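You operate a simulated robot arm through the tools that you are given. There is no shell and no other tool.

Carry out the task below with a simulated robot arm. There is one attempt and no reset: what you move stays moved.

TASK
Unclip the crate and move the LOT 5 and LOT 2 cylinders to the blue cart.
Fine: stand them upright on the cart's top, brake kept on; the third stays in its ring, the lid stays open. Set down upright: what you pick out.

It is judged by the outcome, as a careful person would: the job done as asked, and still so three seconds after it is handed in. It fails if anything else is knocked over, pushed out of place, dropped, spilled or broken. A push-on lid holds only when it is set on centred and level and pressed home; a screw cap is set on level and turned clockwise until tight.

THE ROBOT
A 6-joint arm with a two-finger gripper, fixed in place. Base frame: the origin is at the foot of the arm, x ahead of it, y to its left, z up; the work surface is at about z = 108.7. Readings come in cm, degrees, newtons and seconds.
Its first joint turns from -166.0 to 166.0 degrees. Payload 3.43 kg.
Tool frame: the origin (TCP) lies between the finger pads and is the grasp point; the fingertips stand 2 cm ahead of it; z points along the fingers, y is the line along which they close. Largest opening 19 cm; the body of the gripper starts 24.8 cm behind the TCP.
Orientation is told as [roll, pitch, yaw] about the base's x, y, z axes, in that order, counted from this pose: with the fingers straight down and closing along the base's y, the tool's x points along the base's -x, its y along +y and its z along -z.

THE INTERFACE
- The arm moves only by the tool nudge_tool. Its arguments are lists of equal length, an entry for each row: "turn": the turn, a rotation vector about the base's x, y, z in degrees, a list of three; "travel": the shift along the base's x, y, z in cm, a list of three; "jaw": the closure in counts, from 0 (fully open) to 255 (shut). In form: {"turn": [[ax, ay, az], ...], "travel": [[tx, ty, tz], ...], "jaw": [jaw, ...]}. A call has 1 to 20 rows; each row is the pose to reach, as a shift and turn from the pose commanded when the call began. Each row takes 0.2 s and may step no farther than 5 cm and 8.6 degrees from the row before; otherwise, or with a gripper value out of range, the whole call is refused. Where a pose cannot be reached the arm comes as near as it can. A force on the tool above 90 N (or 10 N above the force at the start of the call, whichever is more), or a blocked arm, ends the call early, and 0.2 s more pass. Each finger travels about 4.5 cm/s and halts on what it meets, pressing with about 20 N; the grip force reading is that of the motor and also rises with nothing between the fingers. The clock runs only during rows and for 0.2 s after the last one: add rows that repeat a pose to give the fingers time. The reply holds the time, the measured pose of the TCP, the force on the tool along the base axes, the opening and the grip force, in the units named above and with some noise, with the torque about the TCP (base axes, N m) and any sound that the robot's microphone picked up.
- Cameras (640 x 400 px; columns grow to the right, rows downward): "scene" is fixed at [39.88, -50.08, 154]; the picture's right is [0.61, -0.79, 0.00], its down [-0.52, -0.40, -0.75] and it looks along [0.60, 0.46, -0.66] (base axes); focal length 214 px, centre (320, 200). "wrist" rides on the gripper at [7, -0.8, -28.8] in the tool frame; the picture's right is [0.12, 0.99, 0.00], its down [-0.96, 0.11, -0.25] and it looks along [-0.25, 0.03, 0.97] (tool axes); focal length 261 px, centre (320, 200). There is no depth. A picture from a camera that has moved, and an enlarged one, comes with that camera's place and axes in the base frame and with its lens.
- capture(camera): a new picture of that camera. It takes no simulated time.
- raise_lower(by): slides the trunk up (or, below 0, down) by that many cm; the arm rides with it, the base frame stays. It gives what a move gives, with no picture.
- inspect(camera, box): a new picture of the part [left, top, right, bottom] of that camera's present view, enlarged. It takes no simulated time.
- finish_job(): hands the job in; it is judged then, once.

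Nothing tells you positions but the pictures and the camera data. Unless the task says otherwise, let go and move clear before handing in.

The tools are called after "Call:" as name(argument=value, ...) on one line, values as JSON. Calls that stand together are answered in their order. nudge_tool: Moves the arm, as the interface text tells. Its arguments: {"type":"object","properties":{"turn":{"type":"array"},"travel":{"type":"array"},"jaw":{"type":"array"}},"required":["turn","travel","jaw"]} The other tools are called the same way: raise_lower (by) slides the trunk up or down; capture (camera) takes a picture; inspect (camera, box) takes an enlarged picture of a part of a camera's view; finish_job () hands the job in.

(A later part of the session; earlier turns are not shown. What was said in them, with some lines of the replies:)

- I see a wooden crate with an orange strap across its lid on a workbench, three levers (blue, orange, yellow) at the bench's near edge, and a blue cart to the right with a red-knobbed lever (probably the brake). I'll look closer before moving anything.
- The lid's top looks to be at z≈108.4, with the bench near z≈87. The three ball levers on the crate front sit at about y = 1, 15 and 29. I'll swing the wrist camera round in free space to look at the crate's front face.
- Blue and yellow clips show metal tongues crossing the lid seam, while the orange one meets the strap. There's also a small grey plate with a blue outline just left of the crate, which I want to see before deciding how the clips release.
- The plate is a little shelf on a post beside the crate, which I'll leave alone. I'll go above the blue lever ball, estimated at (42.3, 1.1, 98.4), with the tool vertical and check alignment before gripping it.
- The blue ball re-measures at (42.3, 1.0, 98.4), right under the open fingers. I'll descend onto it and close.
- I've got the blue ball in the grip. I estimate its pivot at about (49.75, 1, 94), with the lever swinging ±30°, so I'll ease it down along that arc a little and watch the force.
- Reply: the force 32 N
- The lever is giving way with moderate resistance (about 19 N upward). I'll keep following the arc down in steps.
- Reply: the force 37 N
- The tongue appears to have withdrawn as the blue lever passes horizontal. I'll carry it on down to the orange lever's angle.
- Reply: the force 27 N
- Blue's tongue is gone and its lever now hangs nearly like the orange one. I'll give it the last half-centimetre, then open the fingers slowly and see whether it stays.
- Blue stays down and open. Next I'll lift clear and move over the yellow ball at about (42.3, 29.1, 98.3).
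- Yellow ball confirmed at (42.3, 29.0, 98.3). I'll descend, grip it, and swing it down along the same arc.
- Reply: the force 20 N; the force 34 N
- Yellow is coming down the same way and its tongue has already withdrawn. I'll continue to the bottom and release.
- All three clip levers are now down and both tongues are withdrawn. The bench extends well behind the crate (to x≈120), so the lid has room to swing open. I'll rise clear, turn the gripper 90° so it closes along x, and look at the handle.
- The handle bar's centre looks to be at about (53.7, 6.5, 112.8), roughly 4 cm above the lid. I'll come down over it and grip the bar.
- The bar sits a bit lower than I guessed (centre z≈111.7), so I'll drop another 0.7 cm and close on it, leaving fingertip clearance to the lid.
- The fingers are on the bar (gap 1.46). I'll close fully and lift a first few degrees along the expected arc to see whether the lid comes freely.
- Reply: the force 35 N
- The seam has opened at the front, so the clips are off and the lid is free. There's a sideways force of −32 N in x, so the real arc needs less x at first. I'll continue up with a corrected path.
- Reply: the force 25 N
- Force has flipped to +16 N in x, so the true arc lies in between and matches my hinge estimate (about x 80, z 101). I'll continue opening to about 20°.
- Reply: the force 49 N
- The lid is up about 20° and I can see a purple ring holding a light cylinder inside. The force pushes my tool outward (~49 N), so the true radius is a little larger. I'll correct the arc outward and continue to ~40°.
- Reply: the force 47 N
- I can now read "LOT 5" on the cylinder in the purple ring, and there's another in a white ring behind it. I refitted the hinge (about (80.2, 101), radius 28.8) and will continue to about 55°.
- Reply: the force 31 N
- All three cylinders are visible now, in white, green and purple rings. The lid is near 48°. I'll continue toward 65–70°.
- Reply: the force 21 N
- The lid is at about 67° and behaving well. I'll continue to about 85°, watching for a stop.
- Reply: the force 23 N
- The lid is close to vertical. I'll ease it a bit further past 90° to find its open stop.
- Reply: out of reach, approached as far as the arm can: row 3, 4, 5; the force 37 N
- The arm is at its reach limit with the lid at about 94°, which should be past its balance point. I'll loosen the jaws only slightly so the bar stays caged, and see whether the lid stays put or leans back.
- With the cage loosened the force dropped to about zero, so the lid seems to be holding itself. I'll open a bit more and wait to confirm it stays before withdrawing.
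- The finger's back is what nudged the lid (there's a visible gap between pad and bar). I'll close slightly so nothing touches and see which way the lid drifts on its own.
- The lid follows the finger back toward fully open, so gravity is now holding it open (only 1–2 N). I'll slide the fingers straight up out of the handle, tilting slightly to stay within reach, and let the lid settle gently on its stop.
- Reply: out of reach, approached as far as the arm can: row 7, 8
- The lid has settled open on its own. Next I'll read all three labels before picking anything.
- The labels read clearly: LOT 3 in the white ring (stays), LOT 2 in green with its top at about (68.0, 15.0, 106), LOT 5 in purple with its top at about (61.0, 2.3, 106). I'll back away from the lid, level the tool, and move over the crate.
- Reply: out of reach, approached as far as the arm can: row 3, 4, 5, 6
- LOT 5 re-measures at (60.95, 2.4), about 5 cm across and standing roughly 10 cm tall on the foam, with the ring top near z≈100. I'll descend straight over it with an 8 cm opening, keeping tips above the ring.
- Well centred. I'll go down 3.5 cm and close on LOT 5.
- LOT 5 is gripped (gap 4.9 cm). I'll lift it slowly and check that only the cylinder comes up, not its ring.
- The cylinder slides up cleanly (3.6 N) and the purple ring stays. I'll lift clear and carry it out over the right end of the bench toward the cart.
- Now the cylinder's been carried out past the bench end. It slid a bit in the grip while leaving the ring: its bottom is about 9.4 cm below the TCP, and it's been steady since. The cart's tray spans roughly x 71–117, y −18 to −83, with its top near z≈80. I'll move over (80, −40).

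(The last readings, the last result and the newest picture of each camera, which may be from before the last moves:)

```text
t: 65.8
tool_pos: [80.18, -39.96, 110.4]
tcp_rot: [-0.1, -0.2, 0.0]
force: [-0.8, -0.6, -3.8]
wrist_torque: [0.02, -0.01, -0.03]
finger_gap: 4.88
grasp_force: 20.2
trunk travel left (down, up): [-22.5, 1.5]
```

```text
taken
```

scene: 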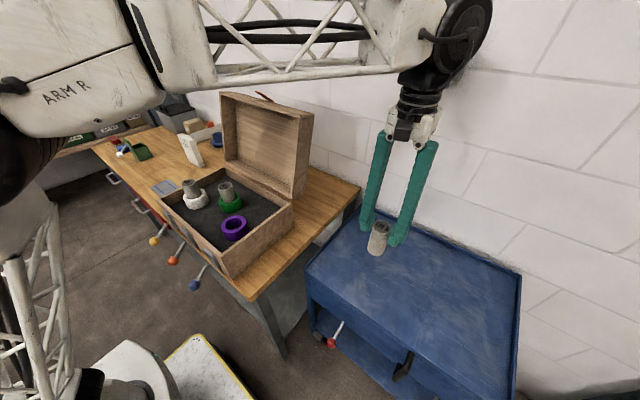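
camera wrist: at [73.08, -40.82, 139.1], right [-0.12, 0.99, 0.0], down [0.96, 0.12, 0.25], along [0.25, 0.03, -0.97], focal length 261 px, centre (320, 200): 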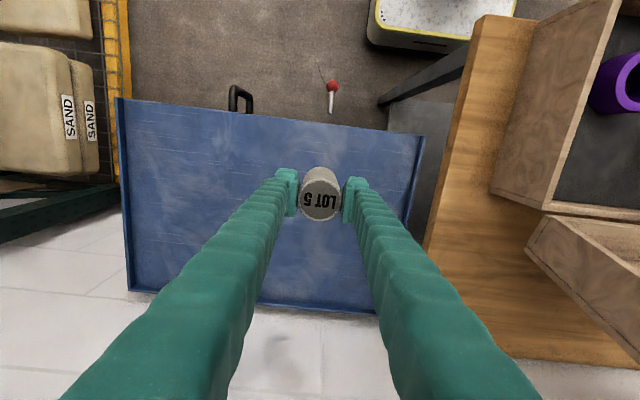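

The cart's rim measures about z≈82 here. I'll descend to leave a few cm of clearance and check the gap.

Call:
nudge_tool(turn=[[0, 0, 0], [0, 0, 0], [0, 0, 0], [0, 0, 0], [0, 0, 0], [0, 0, 0]], travel=[[0, 0, -3], [0, 0, -7], [0, 0, -11], [0, 0, -14], [0, 0, -16], [0, 0, -16]], jaw=[255, 255, 255, 255, 255, 255])

Call:
inspect(camera="scene", box=[310, 180, 450, 310])

Call:
capture(camera="wrist")

```text
t: 67.2
tool_pos: [80.11, -39.61, 94.39]
tcp_rot: [-0.1, -0.2, 0.0]
force: [-0.7, -0.4, -4.6]
wrist_torque: [0.01, 0.0, -0.01]
finger_gap: 4.89
grasp_force: 20.4
trunk travel left (down, up): [-22.5, 1.5]
```

```text
3.08 times, centred on (380, 245) of scene
camera zoom: at [39.88, -50.08, 154.0], right [0.61, -0.79, 0.0], down [-0.52, -0.4, -0.75], along [0.6, 0.46, -0.66], focal length 660 px, centre (135, 62)
```

zoom: 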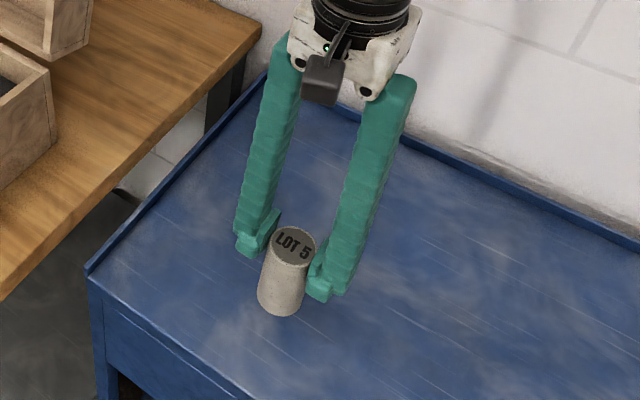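

```text
taken
camera wrist: at [73.02, -40.41, 123.18], right [-0.12, 0.99, 0.0], down [0.96, 0.12, 0.25], along [0.25, 0.03, -0.97], focal length 261 px, centre (320, 200)
```

wrist: 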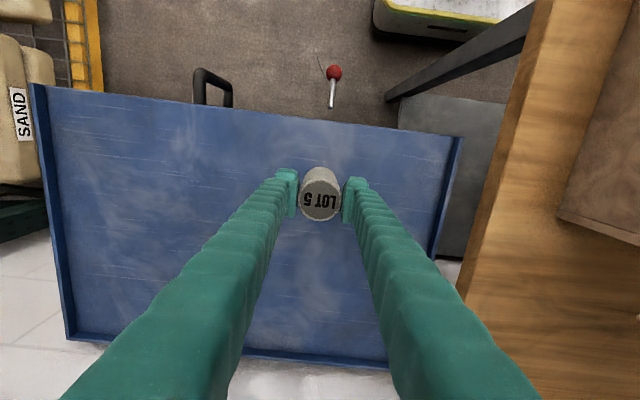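

Call:
nudge_tool(turn=[[0, 0, 0], [0, 0, 0], [0, 0, 0], [0, 0, 0]], travel=[[0, 0, -1], [0, 0, -2], [0, 0, -2.5], [0, 0, -2.5]], jaw=[255, 255, 255, 255])

Call:
inspect(camera="scene", box=[340, 210, 420, 290])

```text
t: 68.2
tool_pos: [80.23, -39.72, 91.96]
tcp_rot: [0.0, -0.2, 0.0]
force: [-0.3, 0.2, -4.5]
wrist_torque: [-0.01, -0.02, -0.02]
finger_gap: 4.88
grasp_force: 19.4
trunk travel left (down, up): [-22.5, 1.5]
```

```text
5.00 times, centred on (380, 250) of scene
camera zoom: at [39.88, -50.08, 154.0], right [0.61, -0.79, 0.0], down [-0.52, -0.4, -0.75], along [0.6, 0.46, -0.66], focal length 1072 px, centre (20, -50)
```

zoom: 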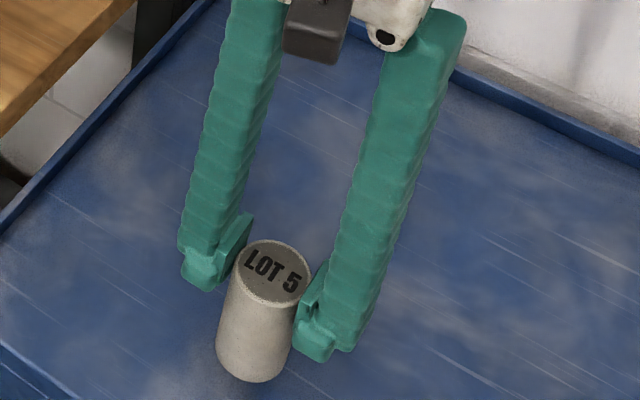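

Call:
nudge_tool(turn=[[0, 0, 0], [0, 0, 0], [0, 0, 0], [0, 0, 0]], travel=[[0, 0, -0.3], [0, 0, -0.7], [0, 0, -1.0], [0, 0, -1.0]], jaw=[255, 255, 255, 255])

```text
t: 69.2
tool_pos: [80.18, -39.66, 90.87]
tcp_rot: [0.0, -0.2, 0.0]
force: [-0.3, 0.0, -4.6]
wrist_torque: [0.04, 0.0, 0.0]
finger_gap: 4.9
grasp_force: 20.3
trunk travel left (down, up): [-22.5, 1.5]
```

Still hanging free (−4.6 N); I take the cart's top to be a centimetre or so below the cylinder. I'll keep lowering in small steps until the load comes off.

Call:
nudge_tool(turn=[[0, 0, 0], [0, 0, 0], [0, 0, 0]], travel=[[0, 0, -0.3], [0, 0, -0.6], [0, 0, -0.6]], jaw=[255, 255, 255])

```text
t: 70.0
tool_pos: [80.26, -39.62, 90.38]
tcp_rot: [0.0, -0.2, 0.1]
force: [-0.3, 0.3, -4.6]
wrist_torque: [0.01, 0.02, 0.01]
finger_gap: 4.91
grasp_force: 19.9
trunk travel left (down, up): [-22.5, 1.5]
```

Still no contact at TCP z≈90.4. I'll continue in half-centimetre steps.

Call:
nudge_tool(turn=[[0, 0, 0], [0, 0, 0], [0, 0, 0]], travel=[[0, 0, -0.3], [0, 0, -0.5], [0, 0, -0.5]], jaw=[255, 255, 255])

Call:
inspect(camera="scene", box=[340, 210, 420, 290])

```text
t: 70.8
tool_pos: [80.14, -39.81, 89.72]
tcp_rot: [0.0, -0.2, 0.0]
force: [-0.1, -0.1, -4.5]
wrist_torque: [-0.03, 0.0, 0.01]
finger_gap: 4.9
grasp_force: 20.0
trunk travel left (down, up): [-22.5, 1.5]
```

```text
5.00 times, centred on (380, 250) of scene
camera zoom: at [39.88, -50.08, 154.0], right [0.61, -0.79, 0.0], down [-0.52, -0.4, -0.75], along [0.6, 0.46, -0.66], focal length 1072 px, centre (20, -50)
```

zoom: 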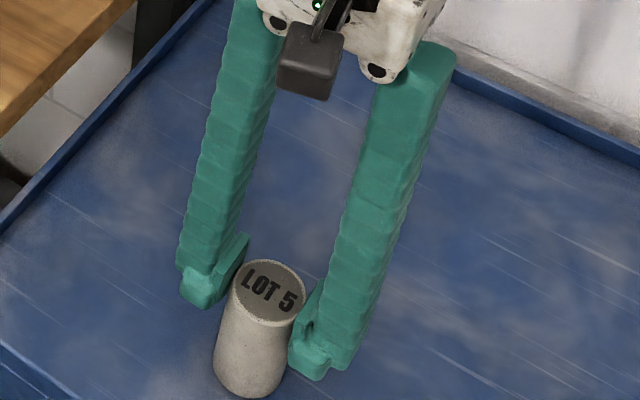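

Call:
nudge_tool(turn=[[0, 0, 0], [0, 0, 0], [0, 0, 0]], travel=[[0, 0, -0.3], [0, 0, -0.5], [0, 0, -0.5]], jaw=[255, 255, 255])

```text
t: 71.6
tool_pos: [80.29, -39.94, 89.41]
tcp_rot: [-0.1, -0.2, -0.1]
force: [-1.1, 1.1, -0.6]
wrist_torque: [-0.04, -0.01, 0.0]
finger_gap: 4.89
grasp_force: 20.2
trunk travel left (down, up): [-22.5, 1.5]
```

The load is off (−0.6 N), so LOT 5 is resting on the cart top. I'll open the fingers gently and check that it stands.

Call:
nudge_tool(turn=[[0, 0, 0], [0, 0, 0], [0, 0, 0], [0, 0, 0], [0, 0, 0], [0, 0, 0]], travel=[[0, 0, -0.1], [0, 0, -0.1], [0, 0, -0.1], [0, 0, -0.1], [0, 0, -0.1], [0, 0, -0.1]], jaw=[255, 186, 178, 165, 150, 150])

Call:
inspect(camera="scene", box=[340, 210, 420, 290])

Call:
capture(camera="wrist")

```text
t: 73.0
tool_pos: [80.15, -39.84, 89.27]
tcp_rot: [0.0, -0.2, 0.0]
force: [0.0, 0.2, -0.3]
wrist_torque: [-0.01, -0.01, -0.01]
finger_gap: 7.8
grasp_force: 0.0
trunk travel left (down, up): [-22.5, 1.5]
```

```text
5.00 times, centred on (380, 250) of scene
camera zoom: at [39.88, -50.08, 154.0], right [0.61, -0.79, 0.0], down [-0.52, -0.4, -0.75], along [0.6, 0.46, -0.66], focal length 1072 px, centre (20, -50)
```

zoom: 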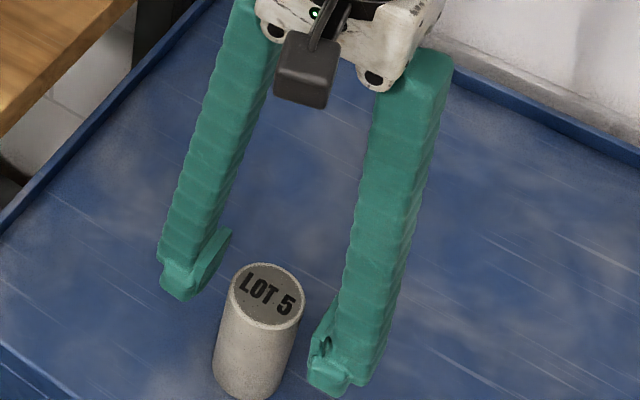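

```text
taken
camera wrist: at [73.06, -40.63, 117.97], right [-0.12, 0.99, 0.0], down [0.96, 0.12, 0.25], along [0.25, 0.03, -0.97], focal length 261 px, centre (320, 200)
```

wrist: 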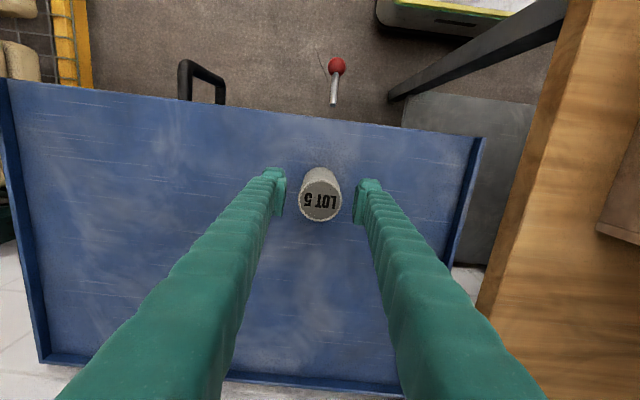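

LOT 5 stands upright on the cart. I'll rise straight up clear of it, then travel back over LOT 2.

Call:
nudge_tool(turn=[[0, 0, 0], [0, 0, 0], [0, 0, 0], [0, 0, 0], [0, 0, 0], [0, 0, 0], [0, 0, 0], [0, 0, 0], [0, 0, 0]], travel=[[0, 0, 2], [0, 0, 5], [0, 0, 9], [0, 0, 13.5], [0, 0, 18], [0, 0, 22.5], [0, 0, 27], [0, 0, 31.5], [0, 0, 36]], jaw=[150, 150, 150, 150, 150, 150, 150, 150, 150])

Call:
nudge_tool(turn=[[0, 0, 0], [0, 0, 0], [0, 0, 0], [0, 0, 0], [0, 0, 0], [0, 0, 0], [0, 0, 0], [0, 0, 0], [0, 0, 0], [0, 0, 0], [0, 0, 0], [0, 0, 0], [0, 0, 0], [0, 0, 0], [0, 0, 0], [0, 0, 0]], travel=[[-2, 2, 0], [-5, 5, 0], [-8, 8, 0], [-11, 11, 0], [-13.5, 14.5, 0], [-14, 19, 0], [-14, 23.5, 0], [-14, 28, 0], [-14, 32.5, 0], [-14, 37, 0], [-14, 41.5, 0], [-13.5, 46, 0], [-13, 50, 0], [-12.1, 53, 0], [-12.1, 54.9, 0], [-12.1, 54.9, 0]], jaw=[150, 150, 150, 150, 150, 150, 150, 150, 150, 150, 150, 150, 150, 150, 150, 150])

Call:
capture(camera="wrist")

Call:
capture(camera="scene")

```text
t: 75.0
tool_pos: [80.46, -39.52, 125.3]
tcp_rot: [-0.1, -0.3, 0.0]
force: [-1.1, 0.1, 1.2]
wrist_torque: [-0.02, -0.02, 0.0]
finger_gap: 7.83
grasp_force: 0.1
trunk travel left (down, up): [-22.5, 1.5]
```

```text
t: 78.4
tool_pos: [68.07, 15.2, 125.3]
tcp_rot: [0.0, -0.2, 0.0]
force: [0.2, 0.4, 0.6]
wrist_torque: [0.02, 0.0, 0.01]
finger_gap: 7.85
grasp_force: 0.0
trunk travel left (down, up): [-22.5, 1.5]
```

```text
taken
camera wrist: at [61.01, 14.51, 154.03], right [-0.12, 0.99, 0.0], down [0.96, 0.12, 0.25], along [0.25, 0.03, -0.97], focal length 261 px, centre (320, 200)
```

wrist: 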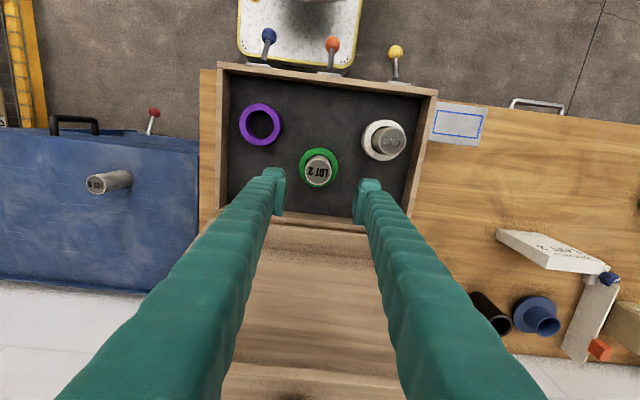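

```text
taken
```

scene: 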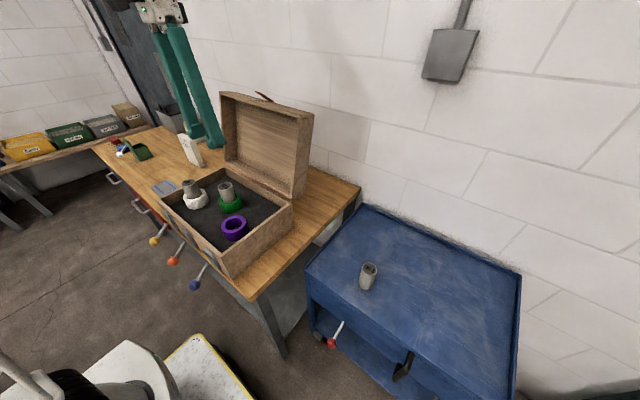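

Call:
inspect(camera="wrist", box=[260, 120, 380, 220])

Call:
inspect(camera="scene", box=[200, 165, 270, 245])

```text
4.00 times, centred on (320, 170) of wrist
camera zoom: at [61.01, 14.51, 154.03], right [-0.12, 0.99, 0.0], down [0.96, 0.12, 0.25], along [0.25, 0.03, -0.97], focal length 1043 px, centre (320, 320)
```

zoom: 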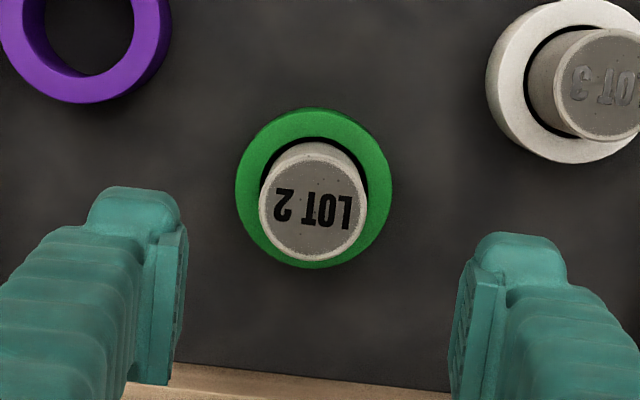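

```text
5.00 times, centred on (235, 205) of scene
camera zoom: at [39.88, -50.08, 154.0], right [0.61, -0.79, 0.0], down [-0.52, -0.4, -0.75], along [0.6, 0.46, -0.66], focal length 1072 px, centre (745, 175)
```

zoom: 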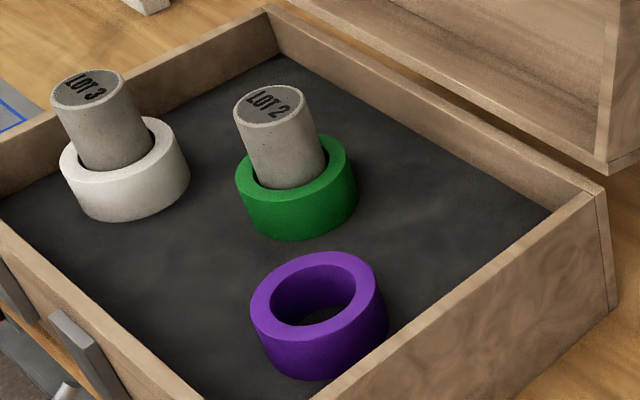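

LOT 2 is at (68.05, 15.0), top z≈106.3, right under the open fingers. I'll descend with tips staying just above the green ring, then grip.

Call:
nudge_tool(turn=[[0, 0, 0], [0, 0, 0], [0, 0, 0], [0, 0, 0], [0, 0, 0], [0, 0, 0]], travel=[[0, 0, -4.5], [0, 0, -9], [0, 0, -13.5], [0, 0, -16.5], [0, 0, -18.5], [0, 0, -18.5]], jaw=[150, 150, 150, 150, 150, 150])

Call:
inspect(camera="wrist", box=[240, 130, 400, 260])

Call:
inspect(camera="scene", box=[180, 130, 290, 250])

```text
t: 79.8
tool_pos: [68.18, 15.22, 106.78]
tcp_rot: [0.0, -0.2, -0.1]
force: [-0.6, 0.4, 0.6]
wrist_torque: [-0.02, 0.01, -0.02]
finger_gap: 7.84
grasp_force: 0.1
trunk travel left (down, up): [-22.5, 1.5]
```

```text
3.08 times, centred on (320, 195) of wrist
camera zoom: at [61.15, 14.35, 135.54], right [-0.12, 0.99, 0.0], down [0.96, 0.12, 0.25], along [0.25, 0.03, -0.97], focal length 802 px, centre (320, 215)
```

zoom: 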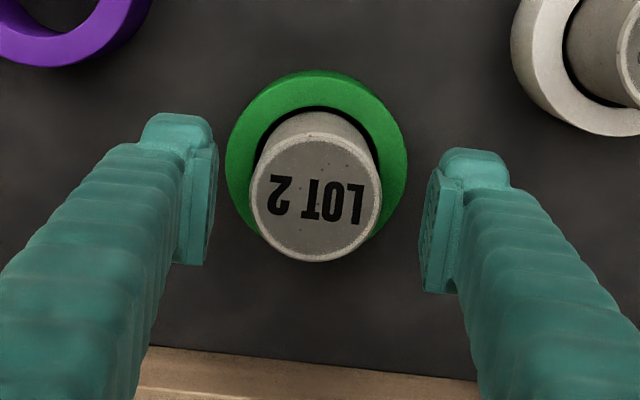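

```text
3.33 times, centred on (235, 190) of scene
camera zoom: at [39.88, -50.08, 154.0], right [0.61, -0.79, 0.0], down [-0.52, -0.4, -0.75], along [0.6, 0.46, -0.66], focal length 715 px, centre (603, 233)
```

zoom: 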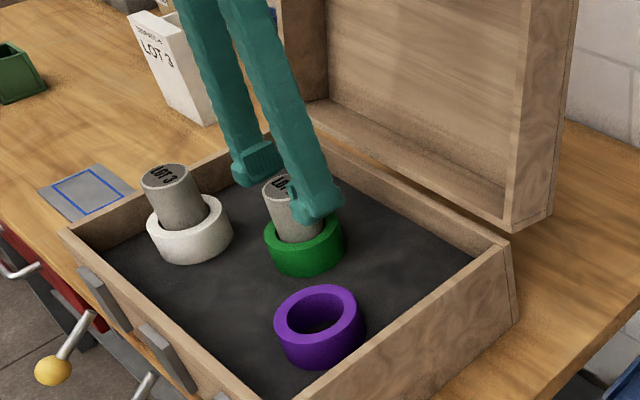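

Centred to within a couple of millimetres. I'll lower 4 cm and close.

Call:
nudge_tool(turn=[[0, 0, 0], [0, 0, 0], [0, 0, 0], [0, 0, 0], [0, 0, 0], [0, 0, 0], [0, 0, 0], [0, 0, 0], [0, 0, 0]], travel=[[-0.15, -0.1, -2], [-0.15, -0.1, -4], [-0.15, -0.1, -4], [-0.15, -0.1, -4], [-0.15, -0.1, -4], [-0.15, -0.1, -4], [-0.15, -0.1, -4], [-0.15, -0.1, -4], [-0.15, -0.1, -4]], jaw=[150, 150, 170, 190, 220, 255, 255, 255, 255])

Call:
inspect(camera="scene", box=[180, 130, 290, 250])

```text
t: 81.8
tool_pos: [68.01, 14.93, 102.7]
tcp_rot: [0.0, -0.3, 0.0]
force: [0.4, 0.3, -1.1]
wrist_torque: [0.01, 0.02, 0.01]
finger_gap: 4.9
grasp_force: 20.6
trunk travel left (down, up): [-22.5, 1.5]
```

```text
3.33 times, centred on (235, 190) of scene
camera zoom: at [39.88, -50.08, 154.0], right [0.61, -0.79, 0.0], down [-0.52, -0.4, -0.75], along [0.6, 0.46, -0.66], focal length 715 px, centre (603, 233)
```

zoom: 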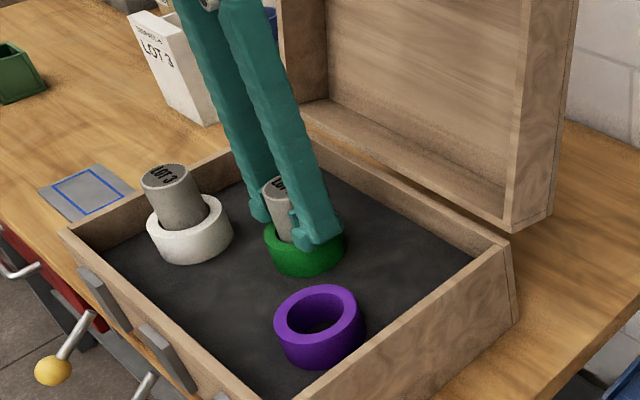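

LOT 2 is gripped (gap 4.9). I'll lift it slowly and watch the ring.

Call:
nudge_tool(turn=[[0, 0, 0], [0, 0, 0], [0, 0, 0], [0, 0, 0], [0, 0, 0], [0, 0, 0], [0, 0, 0], [0, 0, 0]], travel=[[0, 0, 0], [0, 0, 0.2], [0, 0, 0.6], [0, 0, 1.2], [0, 0, 2], [0, 0, 3], [0, 0, 4.5], [0, 0, 4.5]], jaw=[255, 255, 255, 255, 255, 255, 255, 255])

Call:
inspect(camera="scene", box=[180, 130, 290, 250])

```text
t: 83.6
tool_pos: [67.83, 14.95, 107.26]
tcp_rot: [-0.1, -0.2, 0.0]
force: [-0.7, 0.2, -4.1]
wrist_torque: [-0.02, -0.02, 0.01]
finger_gap: 4.91
grasp_force: 19.9
trunk travel left (down, up): [-22.5, 1.5]
```

```text
3.33 times, centred on (235, 190) of scene
camera zoom: at [39.88, -50.08, 154.0], right [0.61, -0.79, 0.0], down [-0.52, -0.4, -0.75], along [0.6, 0.46, -0.66], focal length 715 px, centre (603, 233)
```

zoom: 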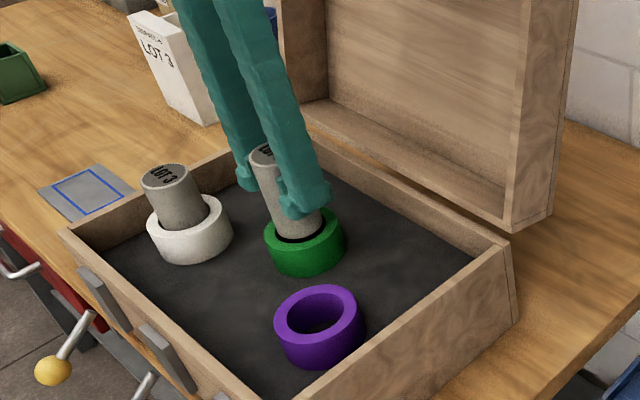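

LOT 2 is rising cleanly and the green ring stays. I'll lift clear, carry it around in front of the lid, and over to (80, −28) on the cart.

Call:
nudge_tool(turn=[[0, 0, 0], [0, 0, 0], [0, 0, 0], [0, 0, 0], [0, 0, 0], [0, 0, 0], [0, 0, 0], [0, 0, 0], [0, 0, 0], [0, 0, 0], [0, 0, 0], [0, 0, 0], [0, 0, 0], [0, 0, 0], [0, 0, 0], [0, 0, 0], [0, 0, 0], [0, 0, 0]], travel=[[0, 0, 2], [0, 0, 5], [0, 0, 8.5], [0, 0, 12], [-0.5, 0, 14.5], [-1.5, -1, 15.5], [-2.5, -4, 16], [-3, -8, 16], [-3, -12, 16], [-3, -16, 16], [-3, -20, 16], [-3, -24, 16], [-2, -28, 16], [0, -31.5, 16], [2.5, -35, 15.5], [5.5, -38, 14.5], [7, -39.5, 14], [7, -39.5, 14]], jaw=[255, 255, 255, 255, 255, 255, 255, 255, 255, 255, 255, 255, 255, 255, 255, 255, 255, 255])

Call:
capture(camera="wrist")

Call:
capture(camera="scene")

```text
t: 87.4
tool_pos: [74.83, -24.17, 121.27]
tcp_rot: [0.0, -0.2, 0.0]
force: [-0.2, -0.5, -5.0]
wrist_torque: [0.03, 0.01, 0.0]
finger_gap: 4.92
grasp_force: 19.5
trunk travel left (down, up): [-22.5, 1.5]
```

```text
taken
camera wrist: at [67.73, -25.01, 150.05], right [-0.12, 0.99, 0.0], down [0.96, 0.12, 0.25], along [0.25, 0.03, -0.97], focal length 261 px, centre (320, 200)
```

wrist: 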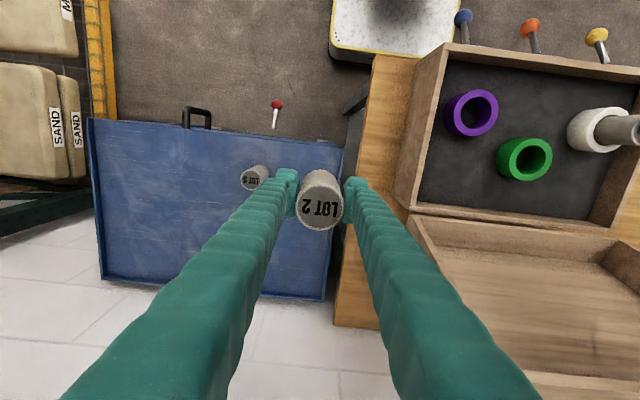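

```text
taken
```

scene: 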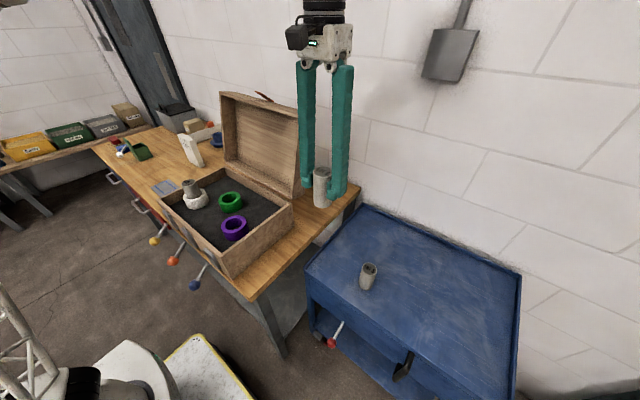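

Call:
nudge_tool(turn=[[0, 0, 0], [0, 0, 0], [0, 0, 0], [0, 0, 0], [0, 0, 0], [0, 0, 0]], travel=[[1.5, -1, -1.5], [3.5, -2.2, -4], [5, -3.2, -7], [5.7, -3.8, -10], [5.7, -3.8, -12.5], [5.7, -3.8, -12.5]], jaw=[255, 255, 255, 255, 255, 255])

Call:
inspect(camera="scene", box=[290, 150, 430, 310])

Call:
capture(camera="wrist")

```text
t: 88.8
tool_pos: [80.42, -28.23, 108.72]
tcp_rot: [-0.1, -0.2, 0.0]
force: [0.2, 0.5, -4.3]
wrist_torque: [0.01, 0.0, 0.0]
finger_gap: 4.92
grasp_force: 19.9
trunk travel left (down, up): [-22.5, 1.5]
```

```text
2.50 times, centred on (360, 230) of scene
camera zoom: at [39.88, -50.08, 154.0], right [0.61, -0.79, 0.0], down [-0.52, -0.4, -0.75], along [0.6, 0.46, -0.66], focal length 536 px, centre (220, 125)
```

zoom: 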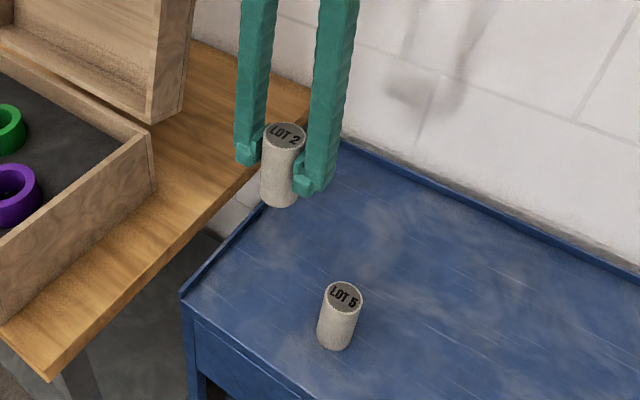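

```text
taken
camera wrist: at [73.41, -29.09, 137.52], right [-0.12, 0.99, 0.0], down [0.96, 0.12, 0.25], along [0.25, 0.03, -0.97], focal length 261 px, centre (320, 200)
```

wrist: 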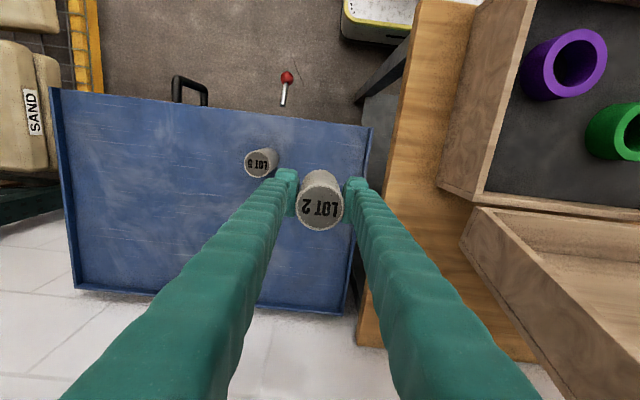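

LOT 2's bottom is about 6.4 cm below the TCP, so I expect contact near TCP z≈86.4. I'll descend to just above that.

Call:
nudge_tool(turn=[[0, 0, 0], [0, 0, 0], [0, 0, 0], [0, 0, 0], [0, 0, 0], [0, 0, 0], [0, 0, 0], [0, 0, 0]], travel=[[0, 0, -3], [0, 0, -7], [0, 0, -11], [0, 0, -15], [0, 0, -18], [0, 0, -19.5], [0, 0, -20.2], [0, 0, -20.2]], jaw=[255, 255, 255, 255, 255, 255, 255, 255])

Call:
inspect(camera="scene", box=[300, 190, 420, 310])

```text
t: 90.6
tool_pos: [80.42, -28.22, 88.64]
tcp_rot: [0.0, -0.2, 0.0]
force: [-0.4, -0.3, -4.0]
wrist_torque: [-0.03, 0.04, -0.01]
finger_gap: 4.92
grasp_force: 19.8
trunk travel left (down, up): [-22.5, 1.5]
```

```text
3.33 times, centred on (360, 250) of scene
camera zoom: at [39.88, -50.08, 154.0], right [0.61, -0.79, 0.0], down [-0.52, -0.4, -0.75], along [0.6, 0.46, -0.66], focal length 715 px, centre (187, 33)
```

zoom: 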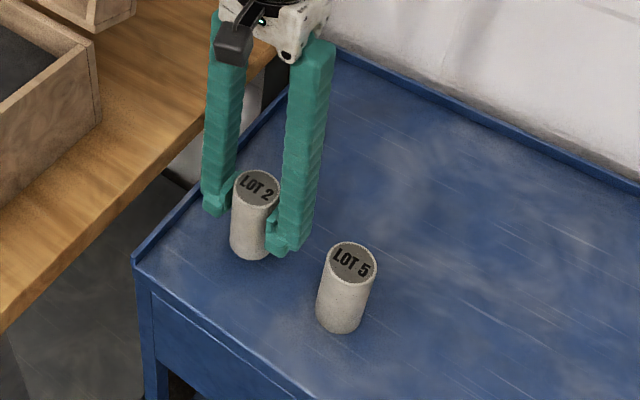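

LOT 2 is a couple of cm above the tray with good clearance to LOT 5. I'll lower it in small steps.

Call:
nudge_tool(turn=[[0, 0, 0], [0, 0, 0], [0, 0, 0], [0, 0, 0]], travel=[[0, 0, -0.5], [0, 0, -1.0], [0, 0, -1.4], [0, 0, -1.4]], jaw=[255, 255, 255, 255])

```text
t: 91.6
tool_pos: [80.62, -28.22, 86.95]
tcp_rot: [0.0, -0.2, -0.1]
force: [-0.1, 0.4, -5.1]
wrist_torque: [0.0, 0.0, 0.03]
finger_gap: 4.92
grasp_force: 19.7
trunk travel left (down, up): [-22.5, 1.5]
```

The cylinder is still hanging (−5 N), with the tray just below it. I'll continue in 0.3–0.4 cm steps.

Call:
nudge_tool(turn=[[0, 0, 0], [0, 0, 0], [0, 0, 0]], travel=[[0, 0, -0.2], [0, 0, -0.4], [0, 0, -0.4]], jaw=[255, 255, 255])

```text
t: 92.4
tool_pos: [80.6, -28.2, 86.72]
tcp_rot: [0.0, -0.2, -0.1]
force: [-0.3, -0.2, -4.4]
wrist_torque: [0.03, 0.01, -0.01]
finger_gap: 4.91
grasp_force: 20.5
trunk travel left (down, up): [-22.5, 1.5]
```

No contact yet; I take the tray to be within half a centimetre. Next small step down.

Call:
nudge_tool(turn=[[0, 0, 0], [0, 0, 0], [0, 0, 0]], travel=[[0, 0, -0.2], [0, 0, -0.4], [0, 0, -0.4]], jaw=[255, 255, 255])

```text
t: 93.2
tool_pos: [80.6, -28.36, 86.31]
tcp_rot: [0.1, -0.2, -0.1]
force: [-1.5, -0.9, 5.6]
wrist_torque: [-0.14, 0.22, 0.0]
finger_gap: 4.91
grasp_force: 20.2
trunk travel left (down, up): [-22.5, 1.5]
```

Contact: the force has flipped to +5.6 N. I'll ease up a millimetre to settle it, then open gently.

Call:
nudge_tool(turn=[[0, 0, 0], [0, 0, 0], [0, 0, 0], [0, 0, 0], [0, 0, 0], [0, 0, 0], [0, 0, 0]], travel=[[0, 0, 0.1], [0, 0, 0.1], [0, 0, 0.1], [0, 0, 0.1], [0, 0, 0.1], [0, 0, 0.1], [0, 0, 0.1]], jaw=[255, 186, 180, 172, 162, 155, 155])

Call:
inspect(camera="scene", box=[300, 190, 420, 310])

Call:
capture(camera="wrist")

```text
t: 94.8
tool_pos: [80.54, -28.28, 86.35]
tcp_rot: [0.1, -0.1, -0.1]
force: [0.6, 0.4, 0.2]
wrist_torque: [0.0, -0.01, 0.01]
finger_gap: 7.46
grasp_force: 0.1
trunk travel left (down, up): [-22.5, 1.5]
```

```text
3.33 times, centred on (360, 250) of scene
camera zoom: at [39.88, -50.08, 154.0], right [0.61, -0.79, 0.0], down [-0.52, -0.4, -0.75], along [0.6, 0.46, -0.66], focal length 715 px, centre (187, 33)
```

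zoom: 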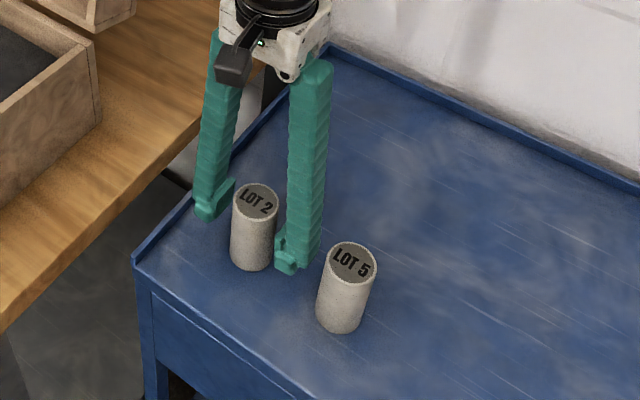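

```text
taken
camera wrist: at [73.44, -29.04, 115.14], right [-0.12, 0.99, 0.0], down [0.96, 0.12, 0.25], along [0.25, 0.03, -0.97], focal length 261 px, centre (320, 200)
```

wrist: 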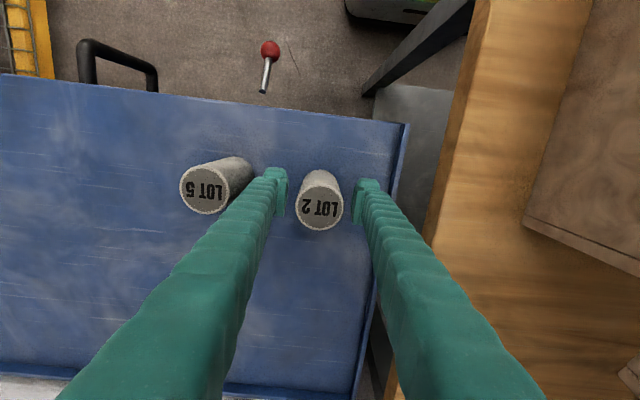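

Both LOT 2 and LOT 5 stand upright on the cart. I'll rise straight up and move the arm clear, then verify everything.

Call:
nudge_tool(turn=[[0, 0, 0], [0, 0, 0], [0, 0, 0], [0, 0, 0], [0, 0, 0], [0, 0, 0], [0, 0, 0], [0, 0, 0], [0, 0, 0], [0, 0, 0], [0, 0, 0], [0, 0, 0], [0, 0, 0], [0, 0, 0], [0, 0, 0], [0, 0, 0], [0, 0, 0]], travel=[[0, 0, 1.5], [0, 0, 4], [0, 0, 7.5], [0, 0, 12], [0, 0, 16.5], [0, 0, 21], [0, 0, 25.5], [0, 0, 30], [0, 0, 34], [-3, 0, 37], [-7, 0, 39], [-11, 0, 40], [-15, 0, 41], [-19, 0, 42], [-23, 0, 42], [-26, 0, 42], [-26, 0, 42]], jaw=[155, 155, 155, 155, 155, 155, 155, 155, 155, 155, 155, 155, 155, 155, 155, 155, 155])

Call:
capture(camera="wrist")

Call:
capture(camera="scene")

Call:
inspect(camera="scene", box=[300, 190, 520, 390])

Call:
inspect(camera="scene", box=[130, 80, 330, 300])

```text
t: 98.4
tool_pos: [54.82, -28.35, 128.66]
tcp_rot: [0.0, -0.2, 0.0]
force: [-0.4, 0.3, 0.5]
wrist_torque: [-0.04, -0.05, 0.01]
finger_gap: 7.44
grasp_force: 0.1
trunk travel left (down, up): [-22.5, 1.5]
```

```text
taken
camera wrist: at [47.67, -29.15, 157.47], right [-0.12, 0.99, 0.0], down [0.96, 0.12, 0.25], along [0.25, 0.03, -0.97], focal length 261 px, centre (320, 200)
```

wrist: 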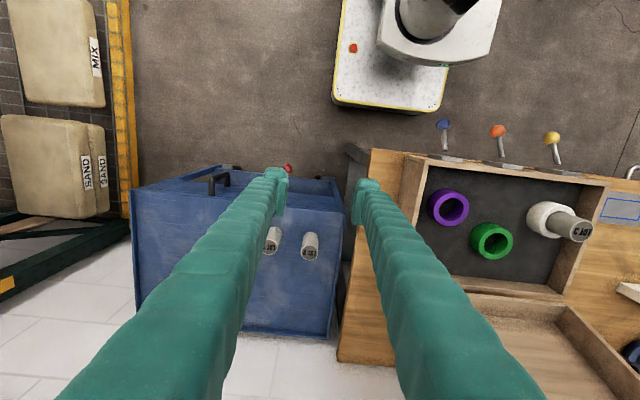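

```text
taken
```

scene: 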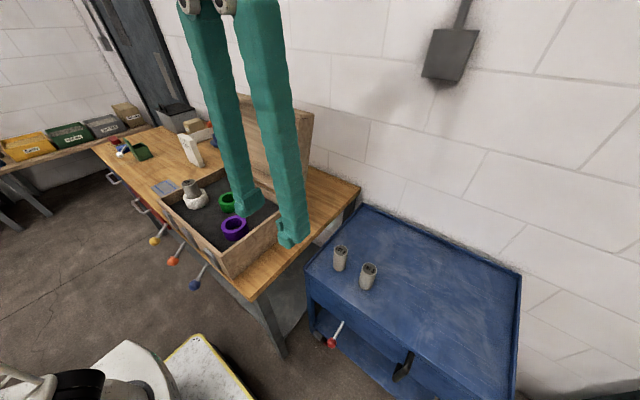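

```text
2.00 times, centred on (410, 290) of scene
camera zoom: at [39.88, -50.08, 154.0], right [0.61, -0.79, 0.0], down [-0.52, -0.4, -0.75], along [0.6, 0.46, -0.66], focal length 429 px, centre (140, 20)
```

zoom: 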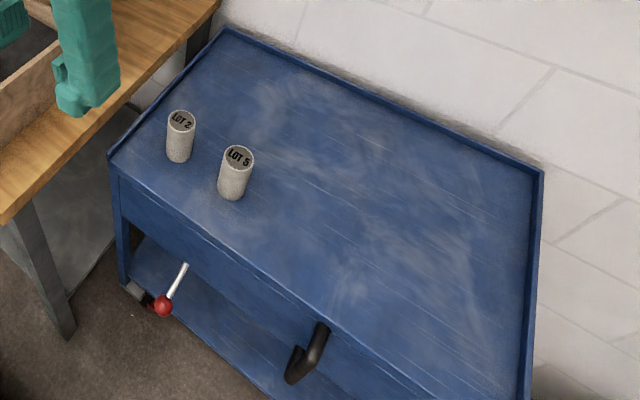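

```text
1.82 times, centred on (230, 190) of scene
camera zoom: at [39.88, -50.08, 154.0], right [0.61, -0.79, 0.0], down [-0.52, -0.4, -0.75], along [0.6, 0.46, -0.66], focal length 390 px, centre (484, 218)
```

zoom: 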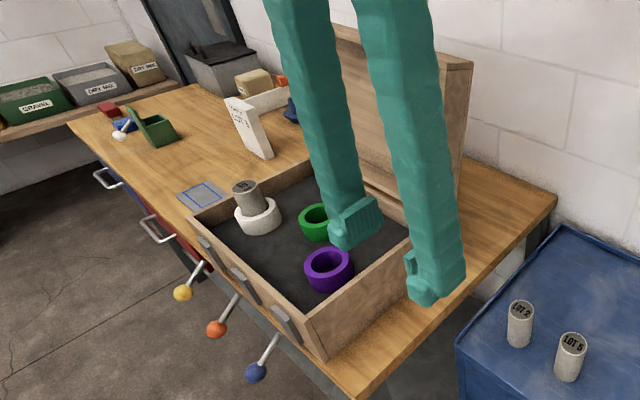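

LOT 5 and LOT 2 are upright on the cart, and the brake lever hasn't moved. LOT 3 is still in its white ring, all three clips are off, the lid is open and the arm is clear. I'm handing the job in.

Call:
finish_job()

```text
The job is handed in.
```

The job is handed in: the LOT 5 and LOT 2 cylinders are standing upright on the blue cart's top, side by side near its front left corner.

- **Crate:** I released the blue and yellow clips. The orange one was already down with its strap loose. The lid is open and holding by itself.
- **LOT 3:** It is still in its white ring. The empty green and purple rings stayed where they were.
- **Cart:** I didn't touch the brake lever, and it sits where it did at the start.
- **Arm:** The gripper is empty and clear of everything.

LOT 5 slid about 2 cm down in the grip while it was leaving its ring. It then held steady and was set down gently.
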